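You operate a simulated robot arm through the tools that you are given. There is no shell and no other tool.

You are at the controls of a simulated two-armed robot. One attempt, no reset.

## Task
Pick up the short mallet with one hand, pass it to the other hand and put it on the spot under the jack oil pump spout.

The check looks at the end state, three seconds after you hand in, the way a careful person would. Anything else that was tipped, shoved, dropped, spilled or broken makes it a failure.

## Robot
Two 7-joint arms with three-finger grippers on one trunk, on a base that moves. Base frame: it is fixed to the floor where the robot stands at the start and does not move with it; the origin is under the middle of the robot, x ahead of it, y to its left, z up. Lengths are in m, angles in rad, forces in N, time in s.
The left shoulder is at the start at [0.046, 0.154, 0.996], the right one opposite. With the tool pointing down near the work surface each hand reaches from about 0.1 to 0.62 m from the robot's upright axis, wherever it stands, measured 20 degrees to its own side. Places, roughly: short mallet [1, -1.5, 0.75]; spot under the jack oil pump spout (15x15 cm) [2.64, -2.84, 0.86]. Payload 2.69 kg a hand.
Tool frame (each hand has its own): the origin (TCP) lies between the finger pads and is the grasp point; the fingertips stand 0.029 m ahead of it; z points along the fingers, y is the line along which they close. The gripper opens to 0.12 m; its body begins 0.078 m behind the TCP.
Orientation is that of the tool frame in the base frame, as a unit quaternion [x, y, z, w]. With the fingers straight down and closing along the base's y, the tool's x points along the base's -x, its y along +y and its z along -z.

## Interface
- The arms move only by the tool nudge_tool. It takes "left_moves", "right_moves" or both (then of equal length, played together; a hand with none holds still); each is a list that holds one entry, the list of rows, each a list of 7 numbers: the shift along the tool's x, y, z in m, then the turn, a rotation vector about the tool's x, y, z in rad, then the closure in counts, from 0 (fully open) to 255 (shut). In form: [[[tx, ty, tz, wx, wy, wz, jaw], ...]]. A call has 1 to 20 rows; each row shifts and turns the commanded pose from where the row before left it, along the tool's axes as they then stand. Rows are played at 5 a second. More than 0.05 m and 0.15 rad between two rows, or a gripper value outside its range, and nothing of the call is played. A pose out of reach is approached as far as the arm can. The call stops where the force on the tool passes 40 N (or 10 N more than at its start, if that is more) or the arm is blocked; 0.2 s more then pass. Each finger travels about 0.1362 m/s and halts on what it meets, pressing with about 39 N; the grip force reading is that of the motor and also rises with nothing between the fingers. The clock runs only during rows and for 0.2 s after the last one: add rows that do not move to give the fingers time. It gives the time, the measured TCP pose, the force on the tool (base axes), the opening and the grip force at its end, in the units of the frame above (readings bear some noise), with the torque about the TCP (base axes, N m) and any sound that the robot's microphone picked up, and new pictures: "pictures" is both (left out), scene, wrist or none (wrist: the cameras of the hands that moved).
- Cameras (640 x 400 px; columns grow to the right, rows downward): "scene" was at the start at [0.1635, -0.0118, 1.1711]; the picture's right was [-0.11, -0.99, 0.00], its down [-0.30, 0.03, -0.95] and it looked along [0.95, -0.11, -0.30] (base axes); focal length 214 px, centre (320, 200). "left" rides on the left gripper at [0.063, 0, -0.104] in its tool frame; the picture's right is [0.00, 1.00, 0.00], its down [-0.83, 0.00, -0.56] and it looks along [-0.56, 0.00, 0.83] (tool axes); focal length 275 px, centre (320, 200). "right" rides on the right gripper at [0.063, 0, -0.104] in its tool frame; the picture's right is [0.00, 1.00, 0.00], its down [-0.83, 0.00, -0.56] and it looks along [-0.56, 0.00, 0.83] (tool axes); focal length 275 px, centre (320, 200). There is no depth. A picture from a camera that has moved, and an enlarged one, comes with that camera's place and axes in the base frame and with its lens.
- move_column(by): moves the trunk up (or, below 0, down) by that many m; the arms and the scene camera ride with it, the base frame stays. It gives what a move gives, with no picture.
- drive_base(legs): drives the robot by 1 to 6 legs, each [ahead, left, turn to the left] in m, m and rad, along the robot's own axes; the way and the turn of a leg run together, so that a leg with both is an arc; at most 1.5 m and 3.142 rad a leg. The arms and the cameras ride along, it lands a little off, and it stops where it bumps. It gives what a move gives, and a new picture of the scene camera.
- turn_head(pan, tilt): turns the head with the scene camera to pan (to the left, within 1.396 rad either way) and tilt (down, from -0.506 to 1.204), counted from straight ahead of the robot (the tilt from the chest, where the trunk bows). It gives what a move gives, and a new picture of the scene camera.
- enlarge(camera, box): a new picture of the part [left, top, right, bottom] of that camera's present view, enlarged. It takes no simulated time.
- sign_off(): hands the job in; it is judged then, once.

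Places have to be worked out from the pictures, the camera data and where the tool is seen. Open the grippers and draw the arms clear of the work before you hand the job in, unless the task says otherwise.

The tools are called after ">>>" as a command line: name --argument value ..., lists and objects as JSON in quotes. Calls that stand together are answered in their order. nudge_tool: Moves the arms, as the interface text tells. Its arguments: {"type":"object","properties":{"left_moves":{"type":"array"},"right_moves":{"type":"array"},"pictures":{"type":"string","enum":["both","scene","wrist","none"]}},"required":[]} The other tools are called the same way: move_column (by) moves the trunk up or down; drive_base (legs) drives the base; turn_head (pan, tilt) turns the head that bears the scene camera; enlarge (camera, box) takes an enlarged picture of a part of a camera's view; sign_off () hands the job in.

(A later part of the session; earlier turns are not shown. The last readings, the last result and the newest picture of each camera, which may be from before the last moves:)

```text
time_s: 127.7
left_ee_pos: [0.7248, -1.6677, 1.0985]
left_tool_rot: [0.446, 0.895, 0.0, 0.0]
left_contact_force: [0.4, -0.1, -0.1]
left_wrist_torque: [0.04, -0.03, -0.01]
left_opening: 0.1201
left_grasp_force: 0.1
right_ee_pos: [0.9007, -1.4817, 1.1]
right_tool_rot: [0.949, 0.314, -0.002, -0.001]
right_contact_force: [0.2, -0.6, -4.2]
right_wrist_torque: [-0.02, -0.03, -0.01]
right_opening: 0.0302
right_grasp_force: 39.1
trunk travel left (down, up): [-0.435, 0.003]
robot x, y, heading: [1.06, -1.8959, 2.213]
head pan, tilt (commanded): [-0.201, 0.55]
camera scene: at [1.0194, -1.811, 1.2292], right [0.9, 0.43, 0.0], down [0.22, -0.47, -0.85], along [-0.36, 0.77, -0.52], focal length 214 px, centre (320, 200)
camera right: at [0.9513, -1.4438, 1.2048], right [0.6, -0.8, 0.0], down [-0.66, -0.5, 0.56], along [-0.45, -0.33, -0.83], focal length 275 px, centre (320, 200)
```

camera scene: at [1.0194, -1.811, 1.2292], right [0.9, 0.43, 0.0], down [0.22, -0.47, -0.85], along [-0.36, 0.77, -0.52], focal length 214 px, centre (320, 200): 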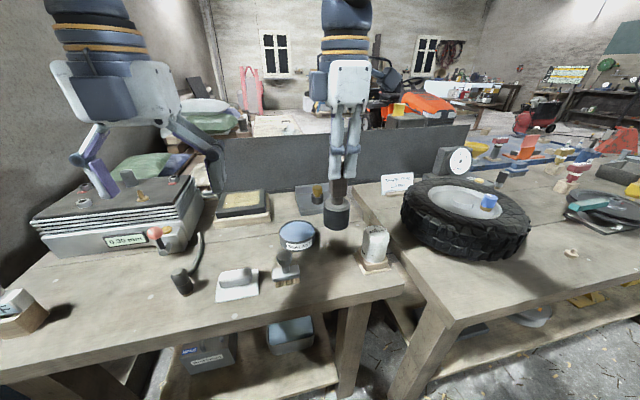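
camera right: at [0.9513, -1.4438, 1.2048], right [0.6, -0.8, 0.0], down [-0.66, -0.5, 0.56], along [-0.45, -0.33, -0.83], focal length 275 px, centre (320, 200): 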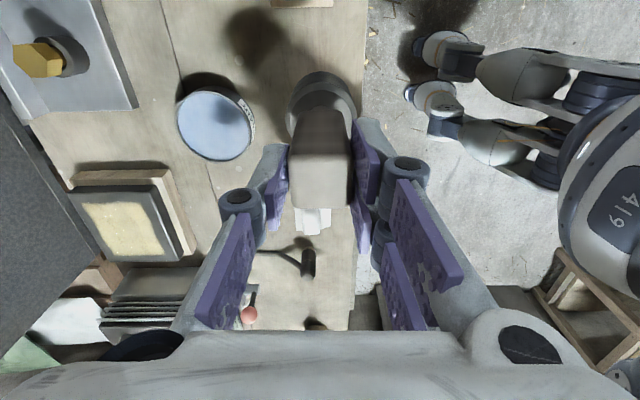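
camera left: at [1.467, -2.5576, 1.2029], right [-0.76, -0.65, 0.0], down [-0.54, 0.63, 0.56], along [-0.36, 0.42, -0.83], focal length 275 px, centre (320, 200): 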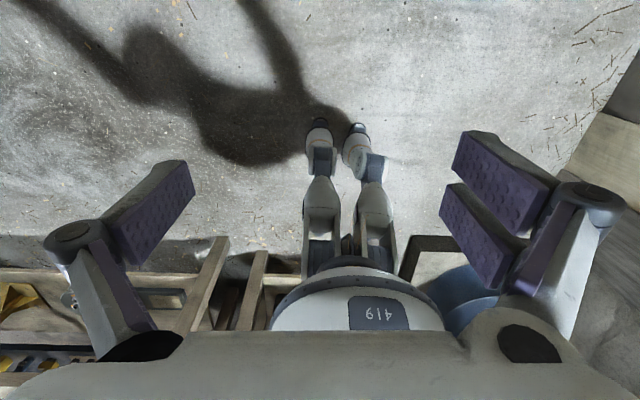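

Mallet is lifted (≈4.2 N weight) and upright. I back away from the bench into the open aisle for the handover.

>>> drive_base --legs '[[-0.35, 0, 0]]'

>>> turn_head --pan 0.0 --tilt 0.5

```text
time_s: 130.0
left_ee_pos: [0.9361, -1.9527, 1.0998]
left_tool_rot: [0.445, 0.896, 0.0, 0.0]
left_contact_force: [1.6, -0.4, 0.1]
left_wrist_torque: [0.01, 0.02, 0.0]
left_opening: 0.1202
left_grasp_force: 0.0
right_ee_pos: [1.1111, -1.7655, 1.1002]
right_tool_rot: [0.948, 0.317, -0.002, -0.002]
right_contact_force: [-0.4, -0.3, -4.4]
right_wrist_torque: [-0.02, -0.01, 0.01]
right_opening: 0.0301
right_grasp_force: 38.8
trunk travel left (down, up): [-0.435, 0.003]
robot x, y, heading: [1.2742, -2.1856, 2.213]
head pan, tilt (commanded): [-0.201, 0.55]
camera scene: at [1.2315, -2.0952, 1.2293], right [0.9, 0.43, 0.0], down [0.22, -0.47, -0.85], along [-0.37, 0.77, -0.52], focal length 214 px, centre (320, 200)
```

scene: 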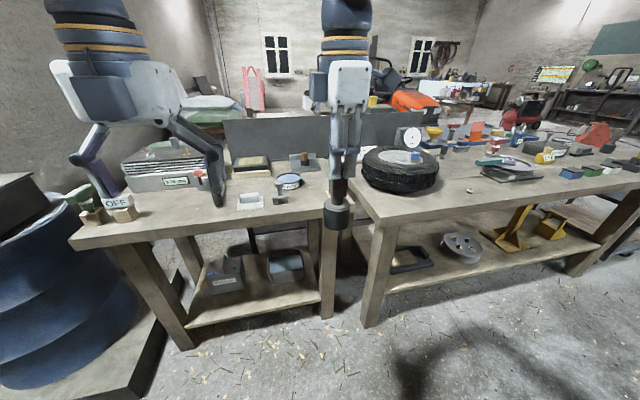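

```text
time_s: 130.7
left_ee_pos: [0.9356, -1.9519, 1.0998]
left_tool_rot: [0.446, 0.895, 0.0, 0.0]
left_contact_force: [0.0, 0.1, 0.2]
left_wrist_torque: [0.03, 0.0, -0.01]
left_opening: 0.1199
left_grasp_force: 0.0
right_ee_pos: [1.1112, -1.7647, 1.1001]
right_tool_rot: [0.948, 0.317, -0.002, -0.001]
right_contact_force: [-0.3, -0.1, -4.0]
right_wrist_torque: [0.01, 0.02, -0.03]
right_opening: 0.0305
right_grasp_force: 39.3
trunk travel left (down, up): [-0.435, 0.003]
robot x, y, heading: [1.2734, -2.1815, 2.215]
head pan, tilt (commanded): [0.0, 0.499]
camera scene: at [1.2153, -2.1032, 1.2338], right [0.8, 0.6, 0.0], down [0.29, -0.38, -0.88], along [-0.53, 0.7, -0.48], focal length 214 px, centre (320, 200)
```

scene: 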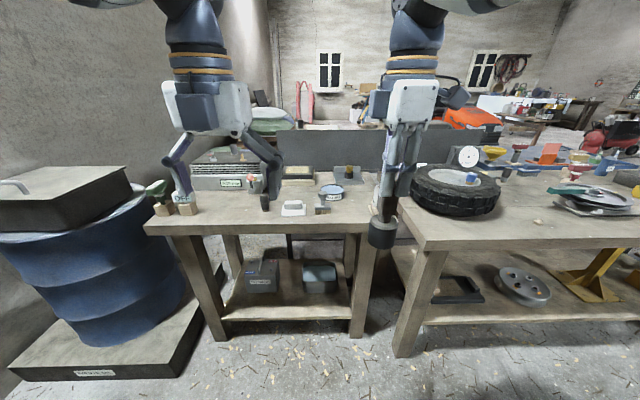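

The left tool is now x-forward, y-right, z-down. To grasp the lower handle from the left I yaw it +90°, then pitch it to point right with its camera up; first the yaw.

>>> nudge_tool --left_moves '[[[0, 0, 0, 0, 0, 0.15, 0], [0, 0, 0, 0, 0, 0.15, 0], [0, 0, 0, 0, 0, 0.15, 0], [0, 0, 0, 0, 0, 0.15, 0], [0, 0, 0, 0, 0, 0.15, 0], [0, 0, 0, 0, 0, 0.15, 0], [0, 0, 0, 0, 0, 0.15, 0], [0, 0, 0, 0, 0, 0.15, 0], [0, 0, 0, 0, 0, 0.15, 0], [0, 0, 0, 0, 0, 0.15, 0], [0, 0, 0, 0, 0, 0.0708, 0], [0, 0, 0, 0, 0.15, 0, 0], [0, 0, 0, 0, 0.15, 0, 0], [0, 0, 0, 0, 0.15, 0, 0], [0, 0, 0, 0, 0.15, 0, 0]]]' --pictures "both"

```text
time_s: 133.9
left_ee_pos: [1.0739, -2.0197, 1.0588]
left_tool_rot: [0.905, 0.306, 0.28, -0.094]
left_contact_force: [0.6, -0.5, 0.3]
left_wrist_torque: [-0.01, 0.02, -0.01]
left_opening: 0.1197
left_grasp_force: 0.1
left hand out of reach, approached as far as the arm can: row 7, 8, 9, 10, 11, 14, 15
right_ee_pos: [1.1103, -1.7671, 1.1015]
right_tool_rot: [0.949, 0.316, -0.001, -0.002]
right_contact_force: [-0.3, 0.2, -4.7]
right_wrist_torque: [-0.01, 0.0, 0.04]
right_opening: 0.0308
right_grasp_force: 38.8
trunk travel left (down, up): [-0.435, 0.003]
robot x, y, heading: [1.2755, -2.1749, 2.222]
head pan, tilt (commanded): [0.0, 0.499]
camera scene: at [1.2154, -2.1039, 1.2339], right [0.8, 0.6, 0.0], down [0.29, -0.38, -0.88], along [-0.53, 0.7, -0.48], focal length 214 px, centre (320, 200)
camera left: at [1.0688, -2.0255, 1.1805], right [0.6, -0.8, 0.0], down [-0.8, -0.6, -0.01], along [0.01, 0.01, -1.0], focal length 275 px, centre (320, 200)
```

scene: 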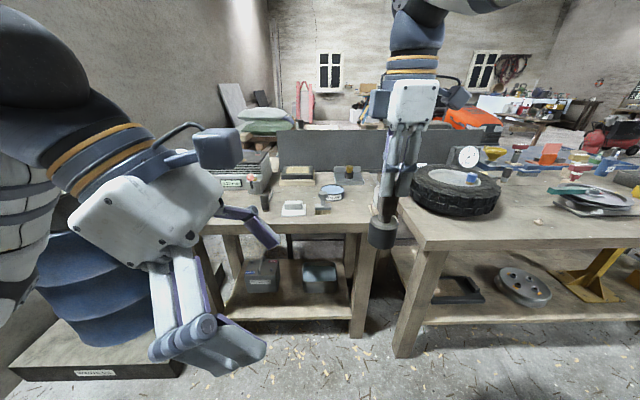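
left: 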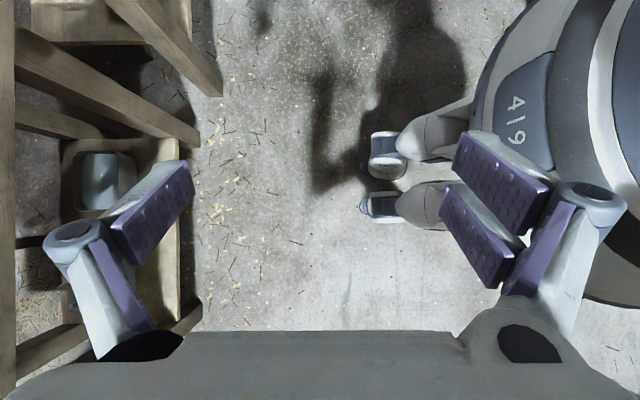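

The left wrist hit its roll limit and the arm drifted inward. I reverse those rows to get back to the earlier pose before unwinding the other way.

>>> nudge_tool --left_moves '[[[0, 0, 0, 0, -0.15, 0, 0], [0, 0, 0, 0, -0.15, 0, 0], [0, 0, 0, 0, -0.15, 0, 0], [0, 0, 0, 0, -0.15, 0, 0], [0, 0, 0, 0, 0, -0.0708, 0], [0, 0, 0, 0, 0, -0.15, 0], [0, 0, 0, 0, 0, -0.15, 0], [0, 0, 0, 0, 0, -0.15, 0], [0, 0, 0, 0, 0, -0.15, 0], [0, 0, 0, 0, 0, -0.15, 0], [0, 0, 0, 0, 0, -0.15, 0], [0, 0, 0, 0, 0, -0.15, 0], [0, 0, 0, 0, 0, -0.15, 0], [0, 0, 0, 0, 0, -0.15, 0], [0, 0, 0, 0, 0, -0.15, 0]]]' --pictures "scene"

```text
time_s: 137.1
left_ee_pos: [1.0733, -2.0203, 1.059]
left_tool_rot: [0.444, 0.896, 0.001, -0.001]
left_contact_force: [0.0, -0.2, 0.7]
left_wrist_torque: [0.0, 0.01, -0.01]
left_opening: 0.1198
left_grasp_force: 0.1
right_ee_pos: [1.1109, -1.765, 1.1008]
right_tool_rot: [0.949, 0.316, -0.002, -0.001]
right_contact_force: [-0.1, 0.6, -3.9]
right_wrist_torque: [0.02, -0.02, -0.02]
right_opening: 0.0303
right_grasp_force: 39.2
trunk travel left (down, up): [-0.435, 0.003]
robot x, y, heading: [1.273, -2.1794, 2.218]
head pan, tilt (commanded): [0.0, 0.499]
camera scene: at [1.2154, -2.1034, 1.2339], right [0.8, 0.6, 0.0], down [0.29, -0.38, -0.88], along [-0.53, 0.7, -0.48], focal length 214 px, centre (320, 200)
```

scene: 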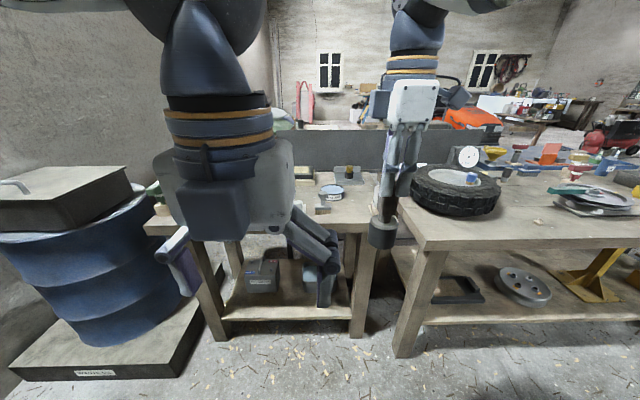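

The command resets to the measured pose. I move the left hand back out to a comfortable place and unwind the roll in the negative direction.

>>> nudge_tool --left_moves '[[[0.035, -0.025, -0.01, 0, 0, 0, 0], [0.035, -0.025, -0.01, 0, 0, 0, 0], [0.035, -0.025, -0.01, 0, 0, 0, 0], [0.035, -0.025, -0.01, 0, 0, 0, 0], [0, 0, 0, 0, 0, -0.15, 0], [0, 0, 0, 0, 0, -0.15, 0], [0, 0, 0, 0, 0, -0.15, 0], [0, 0, 0, 0, 0, -0.15, 0], [0, 0, 0, 0, 0, -0.15, 0], [0, 0, 0, 0, 0, -0.15, 0], [0, 0, 0, 0, 0, -0.15, 0], [0, 0, 0, 0, 0, -0.15, 0], [0, 0, 0, 0, 0, -0.15, 0], [0, 0, 0, 0, 0, -0.15, 0], [0, 0, 0, 0, 0, -0.15, 0], [0, 0, 0, 0, 0, -0.15, 0], [0, 0, 0, 0, 0, -0.15, 0], [0, 0, 0, 0, 0, -0.15, 0], [0, 0, 0, 0, 0, -0.15, 0], [0, 0, 0, 0, 0, -0.15, 0]]]' --pictures "none"

>>> nudge_tool --left_moves '[[[0, 0, 0, 0, 0, -0.15, 0], [0, 0, 0, 0, 0, -0.15, 0], [0, 0, 0, 0, 0, -0.15, 0], [0, 0, 0, 0, 0, -0.15, 0], [0, 0, 0, 0, 0, -0.15, 0], [0, 0, 0, 0, 0, -0.15, 0], [0, 0, 0, 0, 0, -0.15, 0], [0, 0, 0, 0, 0, -0.15, 0], [0, 0, 0, 0, 0, -0.15, 0], [0, 0, 0, 0, 0, -0.15, 0], [0, 0, 0, 0, 0, -0.15, 0], [0, 0, 0, 0, 0, -0.15, 0], [0, 0, 0, 0, 0, -0.15, 0], [0, 0, 0, 0, 0, -0.15, 0], [0, 0, 0, 0, 0, -0.15, 0], [0, 0, 0, 0, 0, -0.0624, 0]]]' --pictures "scene"

```text
time_s: 141.3
left_ee_pos: [0.9104, -1.9693, 1.0999]
left_tool_rot: [-0.674, 0.738, 0.0, -0.001]
left_contact_force: [0.3, 0.8, 1.2]
left_wrist_torque: [0.04, -0.01, 0.02]
left_opening: 0.1201
left_grasp_force: 0.0
right_ee_pos: [1.11, -1.7663, 1.1004]
right_tool_rot: [0.948, 0.317, -0.001, -0.001]
right_contact_force: [-0.3, 0.6, -4.6]
right_wrist_torque: [-0.01, 0.01, 0.02]
right_opening: 0.0303
right_grasp_force: 39.2
trunk travel left (down, up): [-0.435, 0.003]
robot x, y, heading: [1.274, -2.1808, 2.219]
head pan, tilt (commanded): [0.0, 0.499]
```

```text
time_s: 144.7
left_ee_pos: [0.9108, -1.9696, 1.0977]
left_tool_rot: [0.948, 0.319, 0.0, 0.0]
left_contact_force: [0.4, -0.2, 0.6]
left_wrist_torque: [-0.01, -0.02, 0.0]
left_opening: 0.1198
left_grasp_force: 0.0
right_ee_pos: [1.1101, -1.7653, 1.0997]
right_tool_rot: [0.949, 0.316, -0.002, -0.002]
right_contact_force: [0.5, 0.6, -4.1]
right_wrist_torque: [-0.01, 0.0, 0.01]
right_opening: 0.0303
right_grasp_force: 39.1
trunk travel left (down, up): [-0.435, 0.003]
robot x, y, heading: [1.2757, -2.1825, 2.216]
head pan, tilt (commanded): [0.0, 0.499]
camera scene: at [1.2152, -2.1034, 1.2338], right [0.8, 0.6, 0.0], down [0.29, -0.38, -0.88], along [-0.53, 0.7, -0.48], focal length 214 px, centre (320, 200)
```

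scene: 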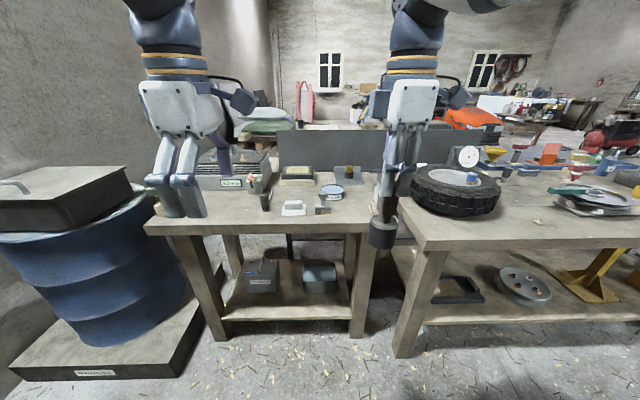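

The left hand is now x-right, y-back, z-down as wanted. I pitch it about its y by ~85° so it points right with the camera on top.

>>> nudge_tool --left_moves '[[[0, 0, 0, 0, 0.15, 0, 0], [0, 0, 0, 0, 0.15, 0, 0], [0, 0, 0, 0, 0.15, 0, 0], [0, 0, 0, 0, 0.15, 0, 0], [0, 0, 0, 0, 0.15, 0, 0], [0, 0, 0, 0, 0.15, 0, 0], [0, 0, 0, 0, 0.15, 0, 0], [0, 0, 0, 0, 0.15, 0, 0], [0, 0, 0, 0, 0.15, 0, 0], [0, 0, 0, 0, 0.1335, 0, 0]]]' --pictures "both"

```text
time_s: 146.9
left_ee_pos: [0.9097, -1.97, 1.0991]
left_tool_rot: [0.699, 0.233, 0.641, -0.214]
left_contact_force: [0.0, -0.3, 0.2]
left_wrist_torque: [-0.02, -0.02, 0.0]
left_opening: 0.1199
left_grasp_force: 0.1
right_ee_pos: [1.11, -1.7653, 1.1]
right_tool_rot: [0.949, 0.316, -0.001, -0.001]
right_contact_force: [0.0, 0.6, -5.1]
right_wrist_torque: [0.0, 0.01, 0.0]
right_opening: 0.0302
right_grasp_force: 39.0
trunk travel left (down, up): [-0.435, 0.003]
robot x, y, heading: [1.273, -2.1781, 2.223]
head pan, tilt (commanded): [0.0, 0.499]
camera scene: at [1.2149, -2.1033, 1.2338], right [0.8, 0.6, 0.0], down [0.29, -0.38, -0.88], along [-0.53, 0.7, -0.48], focal length 214 px, centre (320, 200)
camera left: at [0.8315, -2.0291, 1.1705], right [0.6, -0.8, -0.01], down [-0.5, -0.37, -0.78], along [0.62, 0.47, -0.63], focal length 275 px, centre (320, 200)
```

scene: 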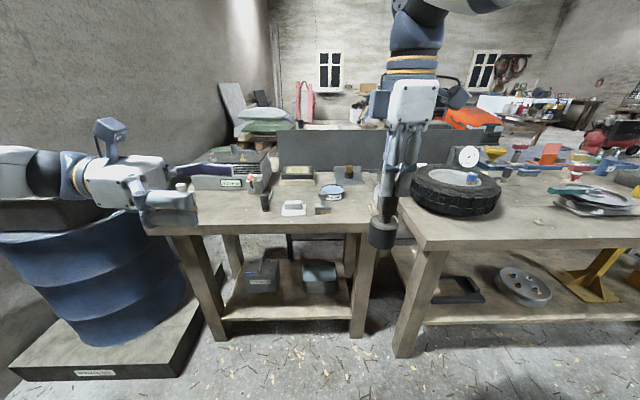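
left: 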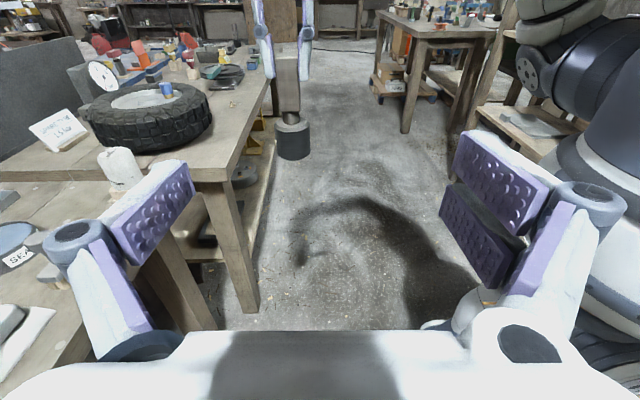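

The left hand now points right, camera up, and the mallet shows exactly where predicted in its view. I move it to a pre-grasp position ~11 cm left of the handle, at the lower-handle height.

>>> nudge_tool --left_moves '[[[-0.0076, -0.0108, 0.044, 0, 0, 0, 0], [-0.0076, -0.0108, 0.044, 0, 0, 0, 0], [-0.0076, -0.0108, 0.044, 0, 0, 0, 0], [-0.0077, -0.0108, 0.044, 0, 0, 0, 0], [0, 0, 0, 0, 0, 0, 0]]]' --pictures "both"

>>> enlarge --camera "left" --box '[200, 40, 440, 200]'

>>> enlarge --camera "scene" --box '[240, 60, 480, 260]'

```text
time_s: 148.1
left_ee_pos: [1.0231, -1.8291, 1.0556]
left_tool_rot: [0.7, 0.235, 0.639, -0.215]
left_contact_force: [0.1, 0.2, 0.5]
left_wrist_torque: [0.0, -0.04, -0.01]
left_opening: 0.1202
left_grasp_force: 0.1
right_ee_pos: [1.1103, -1.7664, 1.1006]
right_tool_rot: [0.949, 0.317, -0.002, -0.002]
right_contact_force: [0.1, 0.0, -4.1]
right_wrist_torque: [-0.02, -0.01, 0.02]
right_opening: 0.03
right_grasp_force: 39.1
trunk travel left (down, up): [-0.435, 0.003]
robot x, y, heading: [1.2696, -2.1787, 2.217]
head pan, tilt (commanded): [0.0, 0.499]
camera scene: at [1.2151, -2.1038, 1.2339], right [0.8, 0.6, 0.0], down [0.29, -0.38, -0.88], along [-0.53, 0.7, -0.48], focal length 214 px, centre (320, 200)
camera left: at [0.945, -1.8897, 1.1266], right [0.6, -0.8, -0.01], down [-0.5, -0.37, -0.78], along [0.62, 0.47, -0.63], focal length 275 px, centre (320, 200)
```

scene: 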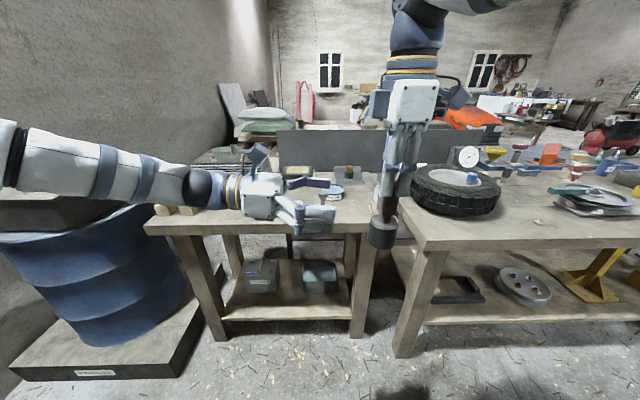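
left: 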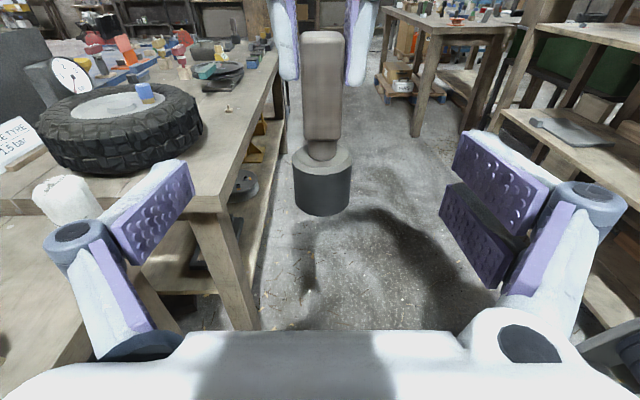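

```text
2.50 times, centred on (320, 120) of left
camera zoom: at [0.945, -1.8897, 1.1266], right [0.6, -0.8, -0.01], down [-0.5, -0.37, -0.78], along [0.62, 0.47, -0.63], focal length 688 px, centre (320, 400)
```

zoom: 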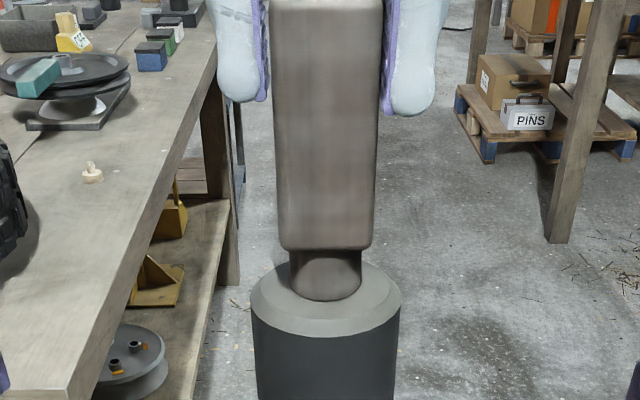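

```text
2.00 times, centred on (360, 160) of scene
camera zoom: at [1.2151, -2.1038, 1.2339], right [0.8, 0.6, 0.0], down [0.29, -0.38, -0.88], along [-0.53, 0.7, -0.48], focal length 429 px, centre (240, 280)
```

zoom: 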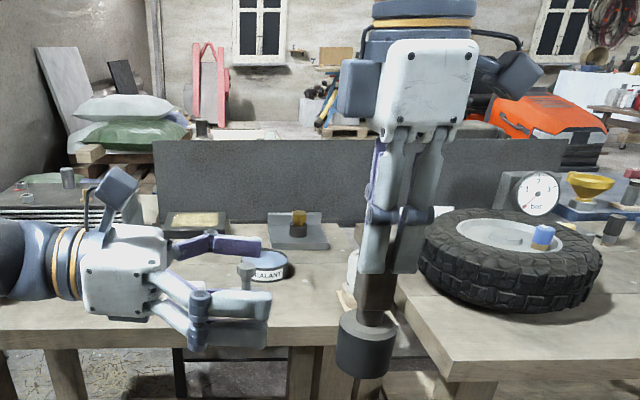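

From the left view, free handle+neck spans ~57 mm between the right fingertips and the head top; centring needs −4 mm in tool x. I approach along the tool axis by ~0.106 m with open fingers.

>>> nudge_tool --left_moves '[[[-0.004, 0.002, 0, 0, 0, 0, 0], [0, 0, 0.035, 0, 0, 0, 0], [0, 0, 0.035, 0, 0, 0, 0], [0, 0, 0.02, 0, 0, 0, 0], [0, 0, 0.016, 0, 0, 0, 0], [0, 0, 0, 0, 0, 0, 0]]]' --pictures "both"

>>> enlarge --camera "left" --box '[180, 60, 460, 240]'

>>> enlarge --camera "scene" --box '[300, 100, 460, 260]'

```text
time_s: 149.5
left_ee_pos: [1.106, -1.7688, 1.0399]
left_tool_rot: [0.7, 0.234, 0.64, -0.215]
left_contact_force: [0.2, 0.6, 0.0]
left_wrist_torque: [-0.02, 0.02, -0.04]
left_opening: 0.12
left_grasp_force: 0.0
right_ee_pos: [1.1103, -1.7651, 1.1004]
right_tool_rot: [0.949, 0.316, -0.001, -0.002]
right_contact_force: [0.4, 0.0, -4.3]
right_wrist_torque: [-0.01, 0.0, 0.0]
right_opening: 0.0304
right_grasp_force: 38.8
trunk travel left (down, up): [-0.435, 0.003]
robot x, y, heading: [1.2724, -2.1811, 2.214]
head pan, tilt (commanded): [0.0, 0.499]
camera scene: at [1.2152, -2.1035, 1.2339], right [0.8, 0.6, 0.0], down [0.29, -0.38, -0.88], along [-0.53, 0.7, -0.48], focal length 214 px, centre (320, 200)
camera left: at [1.0286, -1.8286, 1.1109], right [0.6, -0.8, 0.0], down [-0.5, -0.37, -0.78], along [0.62, 0.47, -0.63], focal length 275 px, centre (320, 200)
```

scene: 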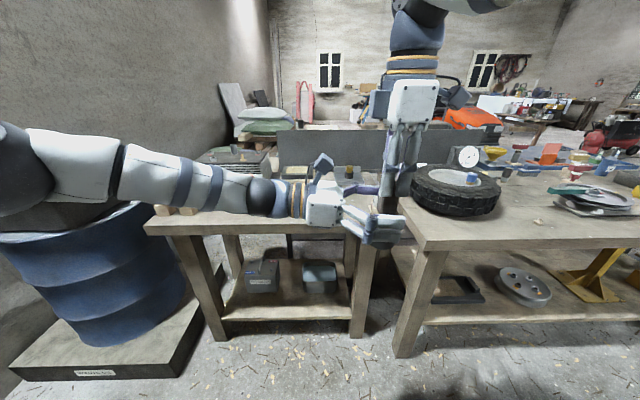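
left: 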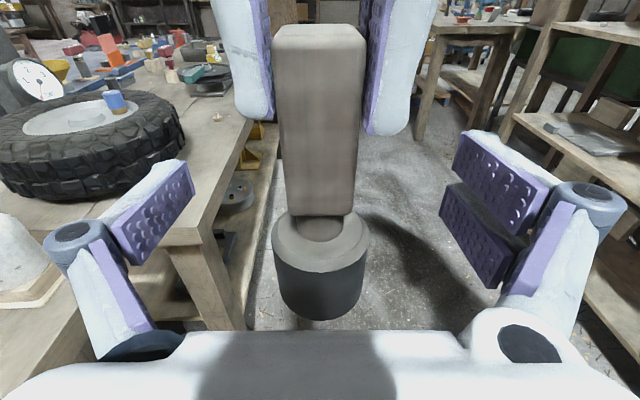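

```text
2.22 times, centred on (320, 150) of left
camera zoom: at [1.0286, -1.8286, 1.1109], right [0.6, -0.8, 0.0], down [-0.5, -0.37, -0.78], along [0.62, 0.47, -0.63], focal length 612 px, centre (320, 311)
```

zoom: 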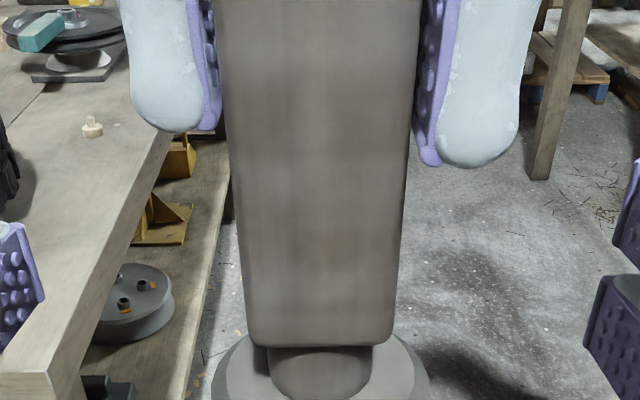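

```text
2.50 times, centred on (380, 180) of scene
camera zoom: at [1.2152, -2.1035, 1.2339], right [0.8, 0.6, 0.0], down [0.29, -0.38, -0.88], along [-0.53, 0.7, -0.48], focal length 536 px, centre (170, 250)
```

zoom: 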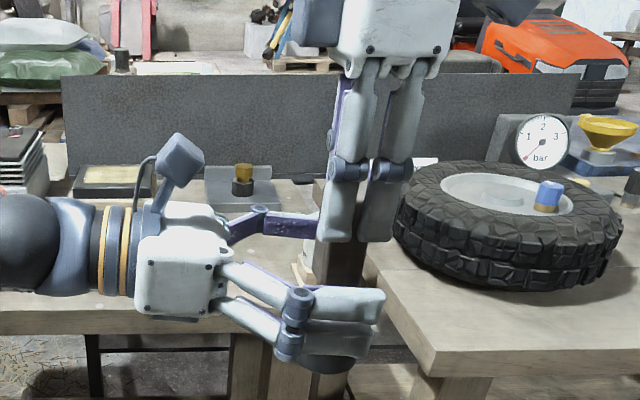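

The hands are aligned (TCP offset ~6 cm vertically, centred in y). I zoom in closely to check that the left fingers clear the head and the right fingertips before closing.

>>> enlarge --camera "scene" --box '[340, 165, 430, 255]'

>>> enlarge --camera "right" --box '[180, 40, 460, 260]'

```text
4.44 times, centred on (385, 210) of scene
camera zoom: at [1.2152, -2.1035, 1.2339], right [0.8, 0.6, 0.0], down [0.29, -0.38, -0.88], along [-0.53, 0.7, -0.48], focal length 953 px, centre (31, 156)
```

zoom: 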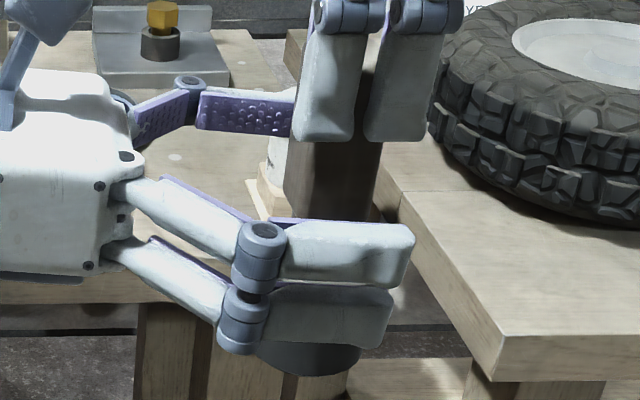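

```text
1.82 times, centred on (320, 150) of right
camera zoom: at [1.1614, -1.7281, 1.2047], right [0.6, -0.8, 0.0], down [-0.66, -0.5, 0.56], along [-0.45, -0.33, -0.83], focal length 500 px, centre (320, 291)
```

zoom: 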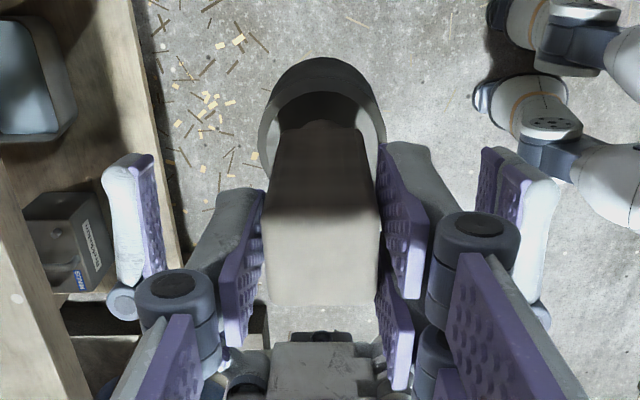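

Clearances look a few mm on both sides. I raise the left hand 2 mm, push 3 mm deeper and close the left gripper on the lower handle while the right still holds.

>>> nudge_tool --left_moves '[[[0.002, 0, 0.003, 0, 0, 0, 0], [0, 0, 0, 0, 0, 0, 0], [0, 0, 0, 0, 0, 0, 120], [0, 0, 0, 0, 0, 0, 255], [0, 0, 0, 0, 0, 0, 255], [0, 0, 0, 0, 0, 0, 255], [0, 0, 0, 0, 0, 0, 255]]]' --pictures "both"

>>> enlarge --camera "scene" --box '[340, 165, 430, 255]'

```text
time_s: 151.1
left_ee_pos: [1.1092, -1.7671, 1.0414]
left_tool_rot: [0.7, 0.234, 0.64, -0.214]
left_contact_force: [-2.3, 0.7, 0.2]
left_wrist_torque: [-0.15, -0.21, 0.02]
left_opening: 0.0298
left_grasp_force: 39.1
right_ee_pos: [1.1105, -1.7657, 1.1006]
right_tool_rot: [0.949, 0.316, 0.0, -0.001]
right_contact_force: [2.0, -1.8, -3.5]
right_wrist_torque: [0.14, 0.05, -0.01]
right_opening: 0.0303
right_grasp_force: 38.9
trunk travel left (down, up): [-0.435, 0.003]
robot x, y, heading: [1.2744, -2.1817, 2.21]
head pan, tilt (commanded): [0.0, 0.499]
camera scene: at [1.2152, -2.1034, 1.2338], right [0.8, 0.6, 0.0], down [0.29, -0.38, -0.88], along [-0.53, 0.7, -0.48], focal length 214 px, centre (320, 200)
camera left: at [1.031, -1.8268, 1.1129], right [0.6, -0.8, 0.0], down [-0.5, -0.37, -0.78], along [0.62, 0.47, -0.63], focal length 275 px, centre (320, 200)
```

scene: 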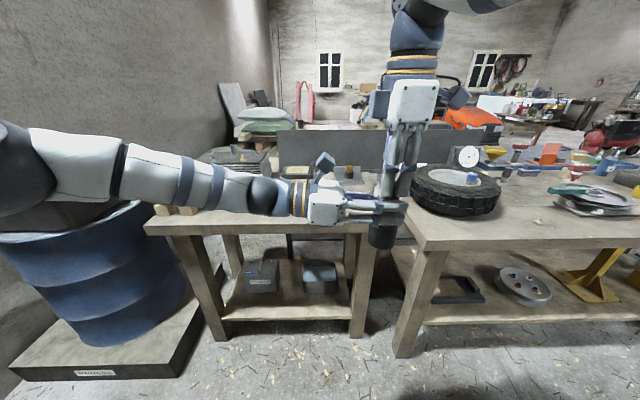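
left: 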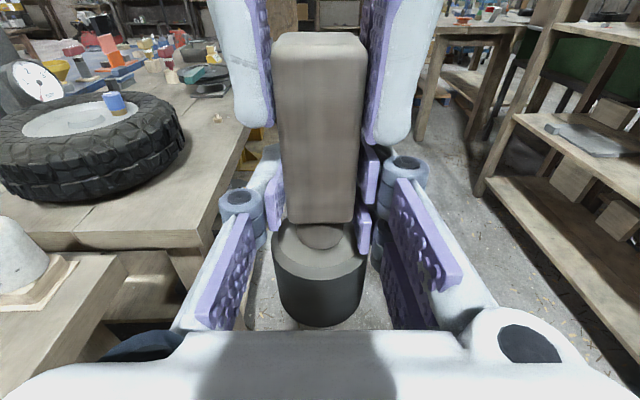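

```text
4.44 times, centred on (385, 210) of scene
camera zoom: at [1.2152, -2.1034, 1.2338], right [0.8, 0.6, 0.0], down [0.29, -0.38, -0.88], along [-0.53, 0.7, -0.48], focal length 953 px, centre (31, 156)
```

zoom: 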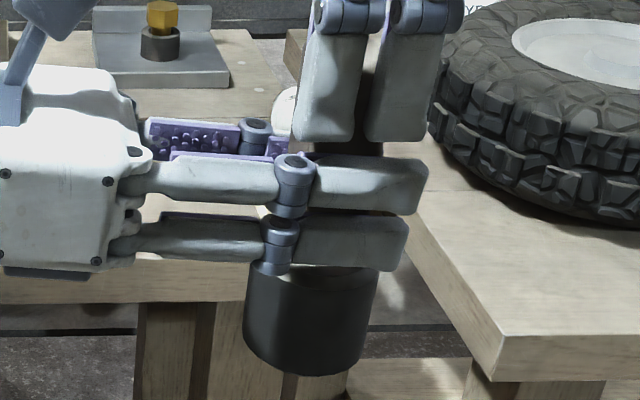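

Left grip holds at 0.0298 m with 39 N, clear of both the right fingertips and the head. I now open the right hand and withdraw it straight up.

>>> nudge_tool --right_moves '[[[0, 0, 0, 0, 0, 0, 150], [0, 0, 0, 0, 0, 0, 60], [0, 0, 0, 0, 0, 0, 0], [0, 0, 0, 0, 0, 0, 0], [0, 0, -0.02, 0, 0, 0, 0], [0, 0, -0.04, 0, 0, 0, 0], [0, 0, -0.04, 0, 0, 0, 0], [0, 0, 0, 0, 0, 0, 0]]]' --left_moves '[[[0, 0, 0, 0, 0, 0, 255], [0, 0, 0, 0, 0, 0, 255], [0, 0, 0, 0, 0, 0, 255], [0, 0, 0, 0, 0, 0, 255], [0, 0, 0, 0, 0, 0, 255], [0, 0, 0, 0, 0, 0, 255], [0, 0, 0, 0, 0, 0, 255], [0, 0, 0, 0, 0, 0, 255]]]' --pictures "both"

```text
time_s: 152.9
left_ee_pos: [1.1095, -1.7673, 1.0411]
left_tool_rot: [0.7, 0.234, 0.64, -0.214]
left_contact_force: [-0.3, 0.7, -0.1]
left_wrist_torque: [0.0, 0.03, 0.03]
left_opening: 0.0303
left_grasp_force: 38.8
right_ee_pos: [1.1123, -1.7648, 1.2017]
right_tool_rot: [0.948, 0.317, -0.001, -0.001]
right_contact_force: [-0.2, -0.6, 0.2]
right_wrist_torque: [0.01, -0.02, 0.0]
right_opening: 0.1203
right_grasp_force: 0.0
trunk travel left (down, up): [-0.435, 0.003]
robot x, y, heading: [1.2715, -2.1799, 2.216]
head pan, tilt (commanded): [0.0, 0.499]
camera scene: at [1.2155, -2.1033, 1.2338], right [0.8, 0.6, 0.0], down [0.29, -0.38, -0.88], along [-0.53, 0.7, -0.48], focal length 214 px, centre (320, 200)
camera right: at [1.1629, -1.7265, 1.305], right [0.6, -0.8, 0.0], down [-0.66, -0.5, 0.56], along [-0.44, -0.34, -0.83], focal length 275 px, centre (320, 200)
camera left: at [1.0314, -1.8268, 1.1128], right [0.6, -0.8, -0.01], down [-0.5, -0.37, -0.78], along [0.62, 0.47, -0.63], focal length 275 px, centre (320, 200)
```

scene: 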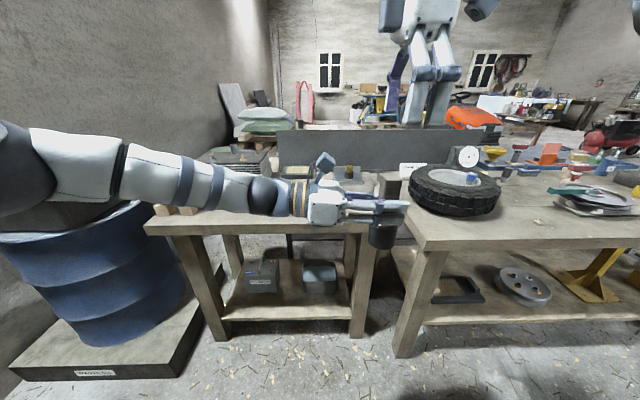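
right: 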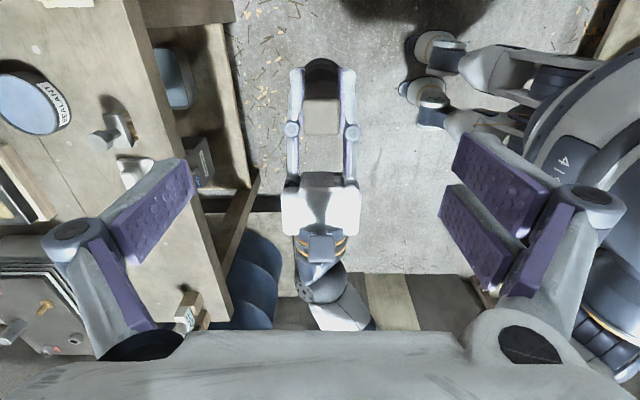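
left: 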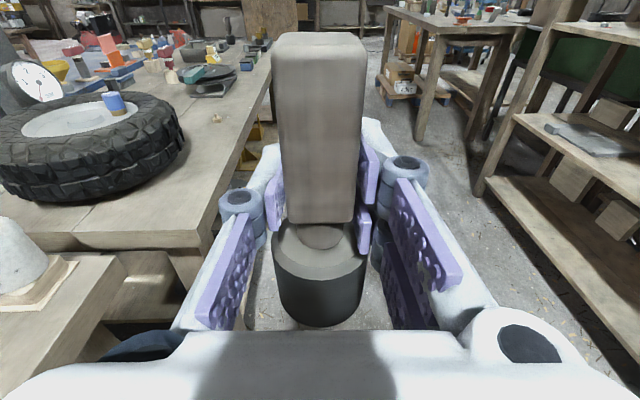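

Handover succeeded: the left hand alone now holds the mallet upright. I swing the left hand about the vertical by 90° so it points forward (mallet stays upright), moving slightly forward and left.

>>> nudge_tool --left_moves '[[[0, -0.0085, -0.0218, 0.1493, 0, -0.0136, 255], [0, -0.0117, -0.0203, 0.1493, 0, -0.0136, 255], [0, -0.0145, -0.0183, 0.1493, 0, -0.0136, 255], [0, -0.0172, -0.0159, 0.1493, 0, -0.0136, 255], [0, -0.0193, -0.0132, 0.1493, 0, -0.0136, 255], [0, -0.0211, -0.0102, 0.1493, 0, -0.0136, 255], [0, -0.0224, -0.0069, 0.1493, 0, -0.0136, 255], [0, -0.0231, -0.0034, 0.1493, 0, -0.0136, 255], [0, -0.0234, 0, 0.1493, 0, -0.0136, 255], [0, -0.0232, 0.0035, 0.1493, 0, -0.0136, 255], [0, -0.0223, 0.007, 0.0705, 0, -0.0064, 255], [0, 0, 0, 0, 0, 0, 255]]]' --pictures "both"

```text
time_s: 155.5
left_ee_pos: [0.8602, -1.837, 1.0514]
left_tool_rot: [0.328, 0.661, 0.301, -0.603]
left_contact_force: [0.6, -0.8, -3.3]
left_wrist_torque: [0.01, 0.03, 0.03]
left_opening: 0.03
left_grasp_force: 39.0
right_ee_pos: [1.112, -1.7626, 1.201]
right_tool_rot: [0.948, 0.317, -0.002, -0.001]
right_contact_force: [-0.4, -0.1, 0.9]
right_wrist_torque: [0.0, 0.0, -0.01]
right_opening: 0.1202
right_grasp_force: 0.1
trunk travel left (down, up): [-0.435, 0.003]
robot x, y, heading: [1.271, -2.1801, 2.215]
head pan, tilt (commanded): [0.0, 0.499]
camera scene: at [1.2153, -2.1033, 1.2338], right [0.8, 0.6, 0.0], down [0.29, -0.38, -0.88], along [-0.53, 0.7, -0.48], focal length 214 px, centre (320, 200)
camera left: at [0.9194, -1.916, 1.1228], right [0.8, 0.6, 0.0], down [0.38, -0.5, -0.78], along [-0.47, 0.62, -0.63], focal length 275 px, centre (320, 200)
```

scene: 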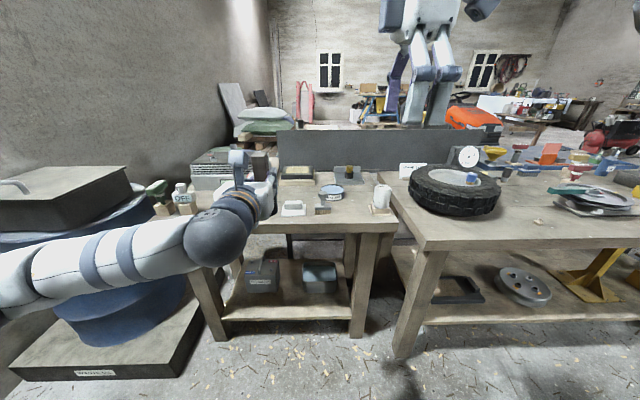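
left: 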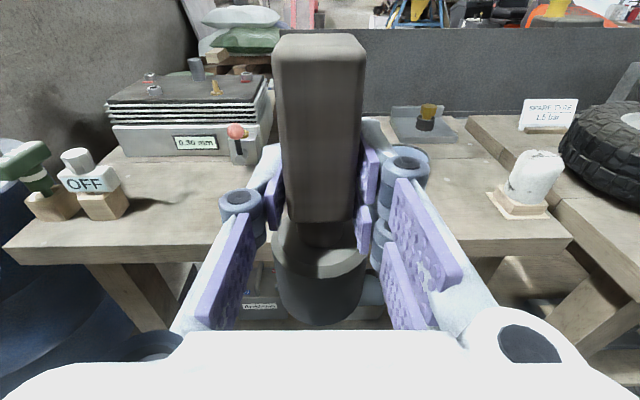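

The left hand points forward with the mallet upright (force shows its ~3.5–4 N). I raise it 8 cm for clearance, then turn left to face the low rack beside the passage so I can slide sideways through.

>>> nudge_tool --left_moves '[[[0.04, 0, 0, 0, 0, 0, 255], [0.04, 0, 0, 0, 0, 0, 255], [0, 0, 0, 0, 0, 0, 255]]]' --pictures "none"

>>> drive_base --legs '[[0, 0, 1.6]]'

>>> turn_head --pan 1.2 --tilt 0.45

```text
time_s: 156.3
left_ee_pos: [0.8547, -1.8305, 1.1294]
left_tool_rot: [0.329, 0.662, 0.301, -0.602]
left_contact_force: [-0.9, -0.4, -3.8]
left_wrist_torque: [0.01, 0.0, 0.01]
left_opening: 0.0301
left_grasp_force: 38.9
right_ee_pos: [1.1101, -1.764, 1.2005]
right_tool_rot: [0.949, 0.316, -0.001, -0.001]
right_contact_force: [-0.4, -0.2, -0.1]
right_wrist_torque: [0.02, 0.01, -0.02]
right_opening: 0.1199
right_grasp_force: 0.1
trunk travel left (down, up): [-0.435, 0.003]
robot x, y, heading: [1.2735, -2.1804, 2.212]
head pan, tilt (commanded): [0.0, 0.499]
```

```text
time_s: 160.6
left_ee_pos: [0.9286, -2.6015, 1.1296]
left_tool_rot: [-0.238, 0.699, -0.216, -0.639]
left_contact_force: [0.5, 0.5, -4.5]
left_wrist_torque: [0.0, -0.01, 0.03]
left_opening: 0.0301
left_grasp_force: 38.9
right_ee_pos: [0.8595, -2.3476, 1.201]
right_tool_rot: [0.442, 0.897, -0.003, -0.001]
right_contact_force: [-0.3, -0.3, 0.1]
right_wrist_torque: [0.0, 0.01, 0.03]
right_opening: 0.1202
right_grasp_force: 0.1
trunk travel left (down, up): [-0.435, 0.003]
robot x, y, heading: [1.2709, -2.178, -2.482]
head pan, tilt (commanded): [0.0, 0.499]
camera scene: at [1.1967, -2.2407, 1.2338], right [-0.61, 0.79, 0.0], down [0.38, 0.29, -0.88], along [-0.69, -0.54, -0.48], focal length 214 px, centre (320, 200)
```

scene: 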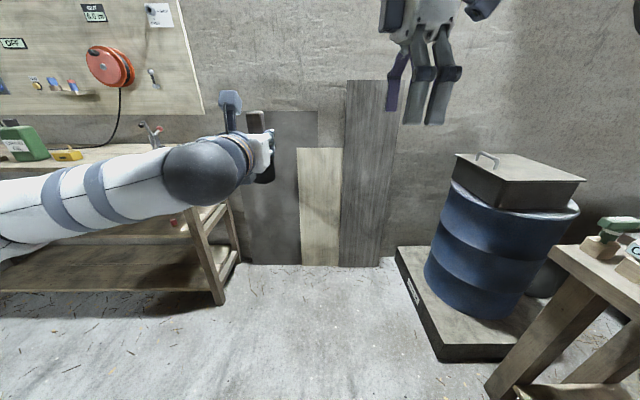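

```text
time_s: 162.0
left_ee_pos: [0.9301, -2.6016, 1.1288]
left_tool_rot: [-0.239, 0.699, -0.216, -0.638]
left_contact_force: [0.6, -1.1, -4.5]
left_wrist_torque: [0.05, 0.02, -0.04]
left_opening: 0.0299
left_grasp_force: 39.0
right_ee_pos: [0.8586, -2.3464, 1.2007]
right_tool_rot: [0.442, 0.897, -0.002, 0.0]
right_contact_force: [-0.2, -0.1, 0.7]
right_wrist_torque: [0.02, 0.02, -0.02]
right_opening: 0.1201
right_grasp_force: 0.0
trunk travel left (down, up): [-0.435, 0.003]
robot x, y, heading: [1.2714, -2.1762, -2.487]
head pan, tilt (commanded): [1.201, 0.45]
camera scene: at [1.2947, -2.2732, 1.2383], right [-0.96, -0.28, 0.0], down [-0.12, 0.42, -0.9], along [0.25, -0.86, -0.44], focal length 214 px, centre (320, 200)
```

scene: 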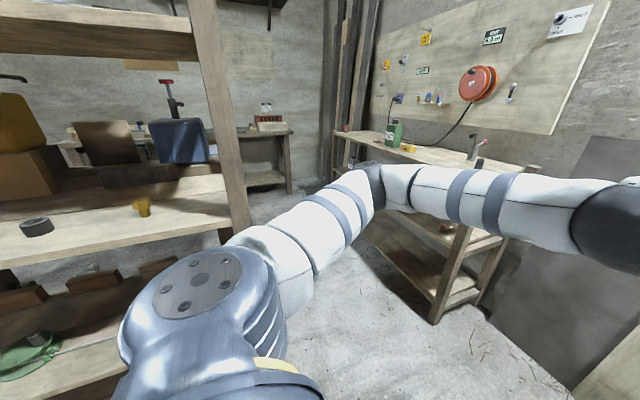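

The left elbow sticks out ~0.55 m to the left, so I'll go through the passage with the body turned ~45° right of the passage direction (narrowest cross-section ≈0.6 m). First I move away from the rack, then turn.

>>> drive_base --legs '[[0.35, -0.03, 0], [0, 0, 0.79]]'

>>> turn_head --pan 0.75 --tilt 0.5

```text
time_s: 166.3
left_ee_pos: [1.0344, -2.9092, 1.1296]
left_tool_rot: [-0.489, 0.554, -0.444, -0.507]
left_contact_force: [0.1, -0.6, -4.5]
left_wrist_torque: [0.04, 0.03, 0.01]
left_opening: 0.03
left_grasp_force: 39.5
right_ee_pos: [0.8042, -2.7769, 1.2005]
right_tool_rot: [0.065, 0.998, -0.002, 0.0]
right_contact_force: [0.1, -0.4, -0.2]
right_wrist_torque: [0.01, -0.01, -0.02]
right_opening: 0.1199
right_grasp_force: 0.1
trunk travel left (down, up): [-0.435, 0.003]
robot x, y, heading: [0.9802, -2.3664, -1.697]
head pan, tilt (commanded): [1.201, 0.45]
camera scene: at [1.0607, -2.419, 1.2383], right [-0.48, -0.88, 0.0], down [-0.38, 0.21, -0.9], along [0.79, -0.43, -0.44], focal length 214 px, centre (320, 200)
```

scene: 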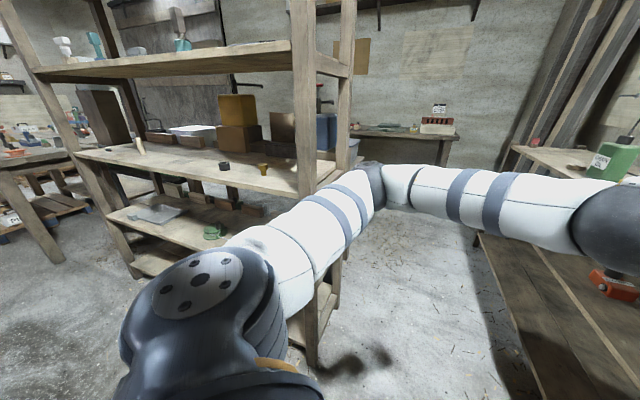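

```text
time_s: 167.2
left_ee_pos: [1.0337, -2.9093, 1.1295]
left_tool_rot: [-0.487, 0.555, -0.443, -0.508]
left_contact_force: [0.3, 0.0, -3.9]
left_wrist_torque: [0.04, -0.03, 0.0]
left_opening: 0.0302
left_grasp_force: 38.9
right_ee_pos: [0.8038, -2.7783, 1.2012]
right_tool_rot: [0.066, 0.998, -0.002, 0.001]
right_contact_force: [-0.1, 0.5, -0.6]
right_wrist_torque: [0.0, -0.01, -0.01]
right_opening: 0.12
right_grasp_force: 0.0
trunk travel left (down, up): [-0.435, 0.003]
robot x, y, heading: [0.9798, -2.3664, -1.703]
head pan, tilt (commanded): [0.75, 0.499]
camera scene: at [1.0329, -2.4489, 1.2338], right [-0.81, -0.58, 0.0], down [-0.28, 0.39, -0.88], along [0.51, -0.71, -0.48], focal length 214 px, centre (320, 200)
```

scene: 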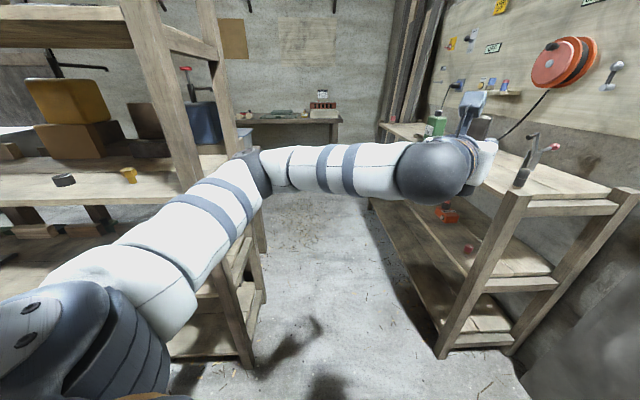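

Passage geometry: rack end posts at ~[1.63,-2.68] and [1.85,-2.97]; low rack front edge from [0.90,-3.28] to [1.68,-4.17]; width ≈0.92 m. I slide diagonally along the passage, biased slightly to the low-rack side.

>>> drive_base --legs '[[0.438, 0.282, 0]]'

>>> turn_head --pan 0.9 --tilt 0.5

>>> turn_head --pan 0.0 --tilt 0.5

```text
time_s: 170.2
left_ee_pos: [1.2591, -3.3819, 1.1301]
left_tool_rot: [-0.49, 0.553, -0.445, -0.506]
left_contact_force: [0.2, 0.0, -3.7]
left_wrist_torque: [0.05, -0.02, 0.0]
left_opening: 0.0298
left_grasp_force: 39.3
right_ee_pos: [1.0284, -3.2536, 1.2016]
right_tool_rot: [0.06, 0.998, -0.002, 0.001]
right_contact_force: [-0.2, -0.8, 0.0]
right_wrist_torque: [0.05, -0.01, 0.02]
right_opening: 0.1201
right_grasp_force: 0.0
trunk travel left (down, up): [-0.435, 0.003]
robot x, y, heading: [1.2046, -2.8421, -1.691]
head pan, tilt (commanded): [0.75, 0.499]
camera scene: at [1.2545, -2.923, 1.2338], right [-0.81, -0.59, 0.0], down [-0.28, 0.39, -0.88], along [0.52, -0.71, -0.48], focal length 214 px, centre (320, 200)
```

scene: 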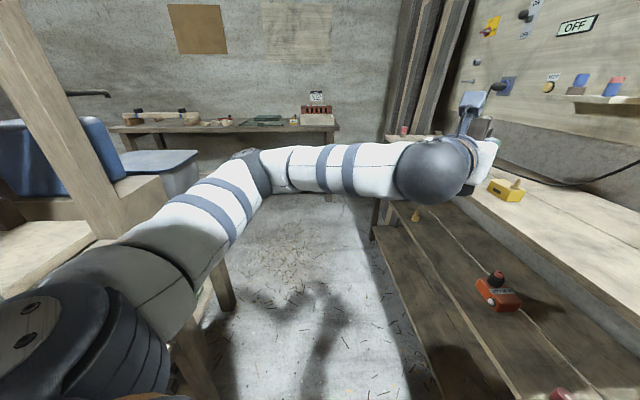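

```text
time_s: 170.9
left_ee_pos: [1.259, -3.3822, 1.13]
left_tool_rot: [-0.49, 0.553, -0.446, -0.505]
left_contact_force: [-0.1, -0.7, -4.3]
left_wrist_torque: [0.06, 0.01, 0.01]
left_opening: 0.0301
left_grasp_force: 38.9
right_ee_pos: [1.028, -3.2527, 1.2019]
right_tool_rot: [0.06, 0.998, -0.002, 0.002]
right_contact_force: [0.4, 0.2, -0.6]
right_wrist_torque: [-0.01, -0.02, 0.01]
right_opening: 0.12
right_grasp_force: 0.1
trunk travel left (down, up): [-0.435, 0.003]
robot x, y, heading: [1.1991, -2.8417, -1.69]
head pan, tilt (commanded): [0.901, 0.499]
camera scene: at [1.2647, -2.9139, 1.2338], right [-0.71, -0.7, 0.0], down [-0.34, 0.34, -0.88], along [0.62, -0.62, -0.48], focal length 214 px, centre (320, 200)
```

scene: 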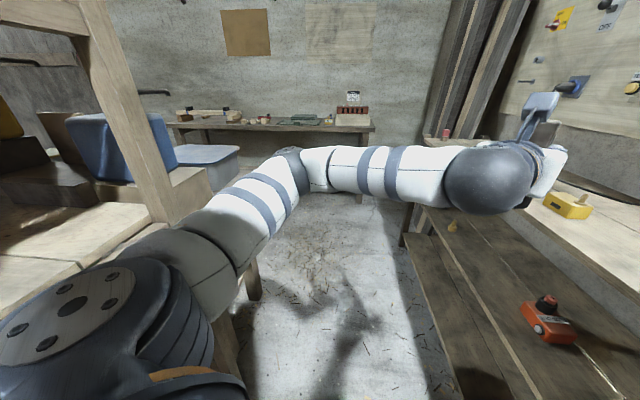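

```text
time_s: 172.2
left_ee_pos: [1.2592, -3.3816, 1.1287]
left_tool_rot: [-0.49, 0.552, -0.446, -0.505]
left_contact_force: [0.2, 0.2, -4.5]
left_wrist_torque: [0.03, -0.04, 0.0]
left_opening: 0.03
left_grasp_force: 38.8
right_ee_pos: [1.0286, -3.2535, 1.2007]
right_tool_rot: [0.06, 0.998, -0.002, 0.001]
right_contact_force: [-0.3, 0.0, 1.0]
right_wrist_torque: [0.01, 0.01, 0.0]
right_opening: 0.1201
right_grasp_force: 0.1
trunk travel left (down, up): [-0.435, 0.003]
robot x, y, heading: [1.2007, -2.8398, -1.694]
head pan, tilt (commanded): [0.0, 0.499]
camera scene: at [1.1899, -2.9395, 1.2338], right [-0.99, 0.12, 0.0], down [0.06, 0.48, -0.88], along [-0.11, -0.87, -0.48], focal length 214 px, centre (320, 200)
```

scene: 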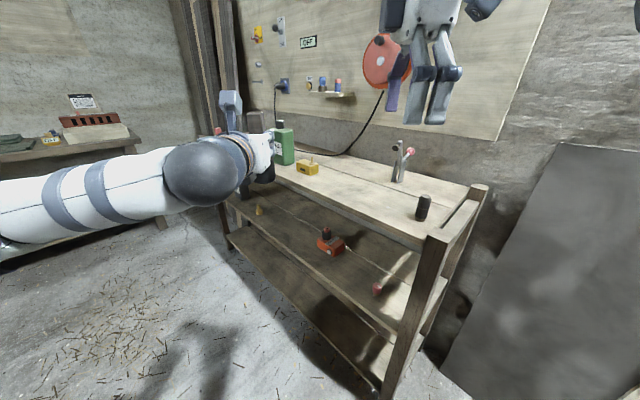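

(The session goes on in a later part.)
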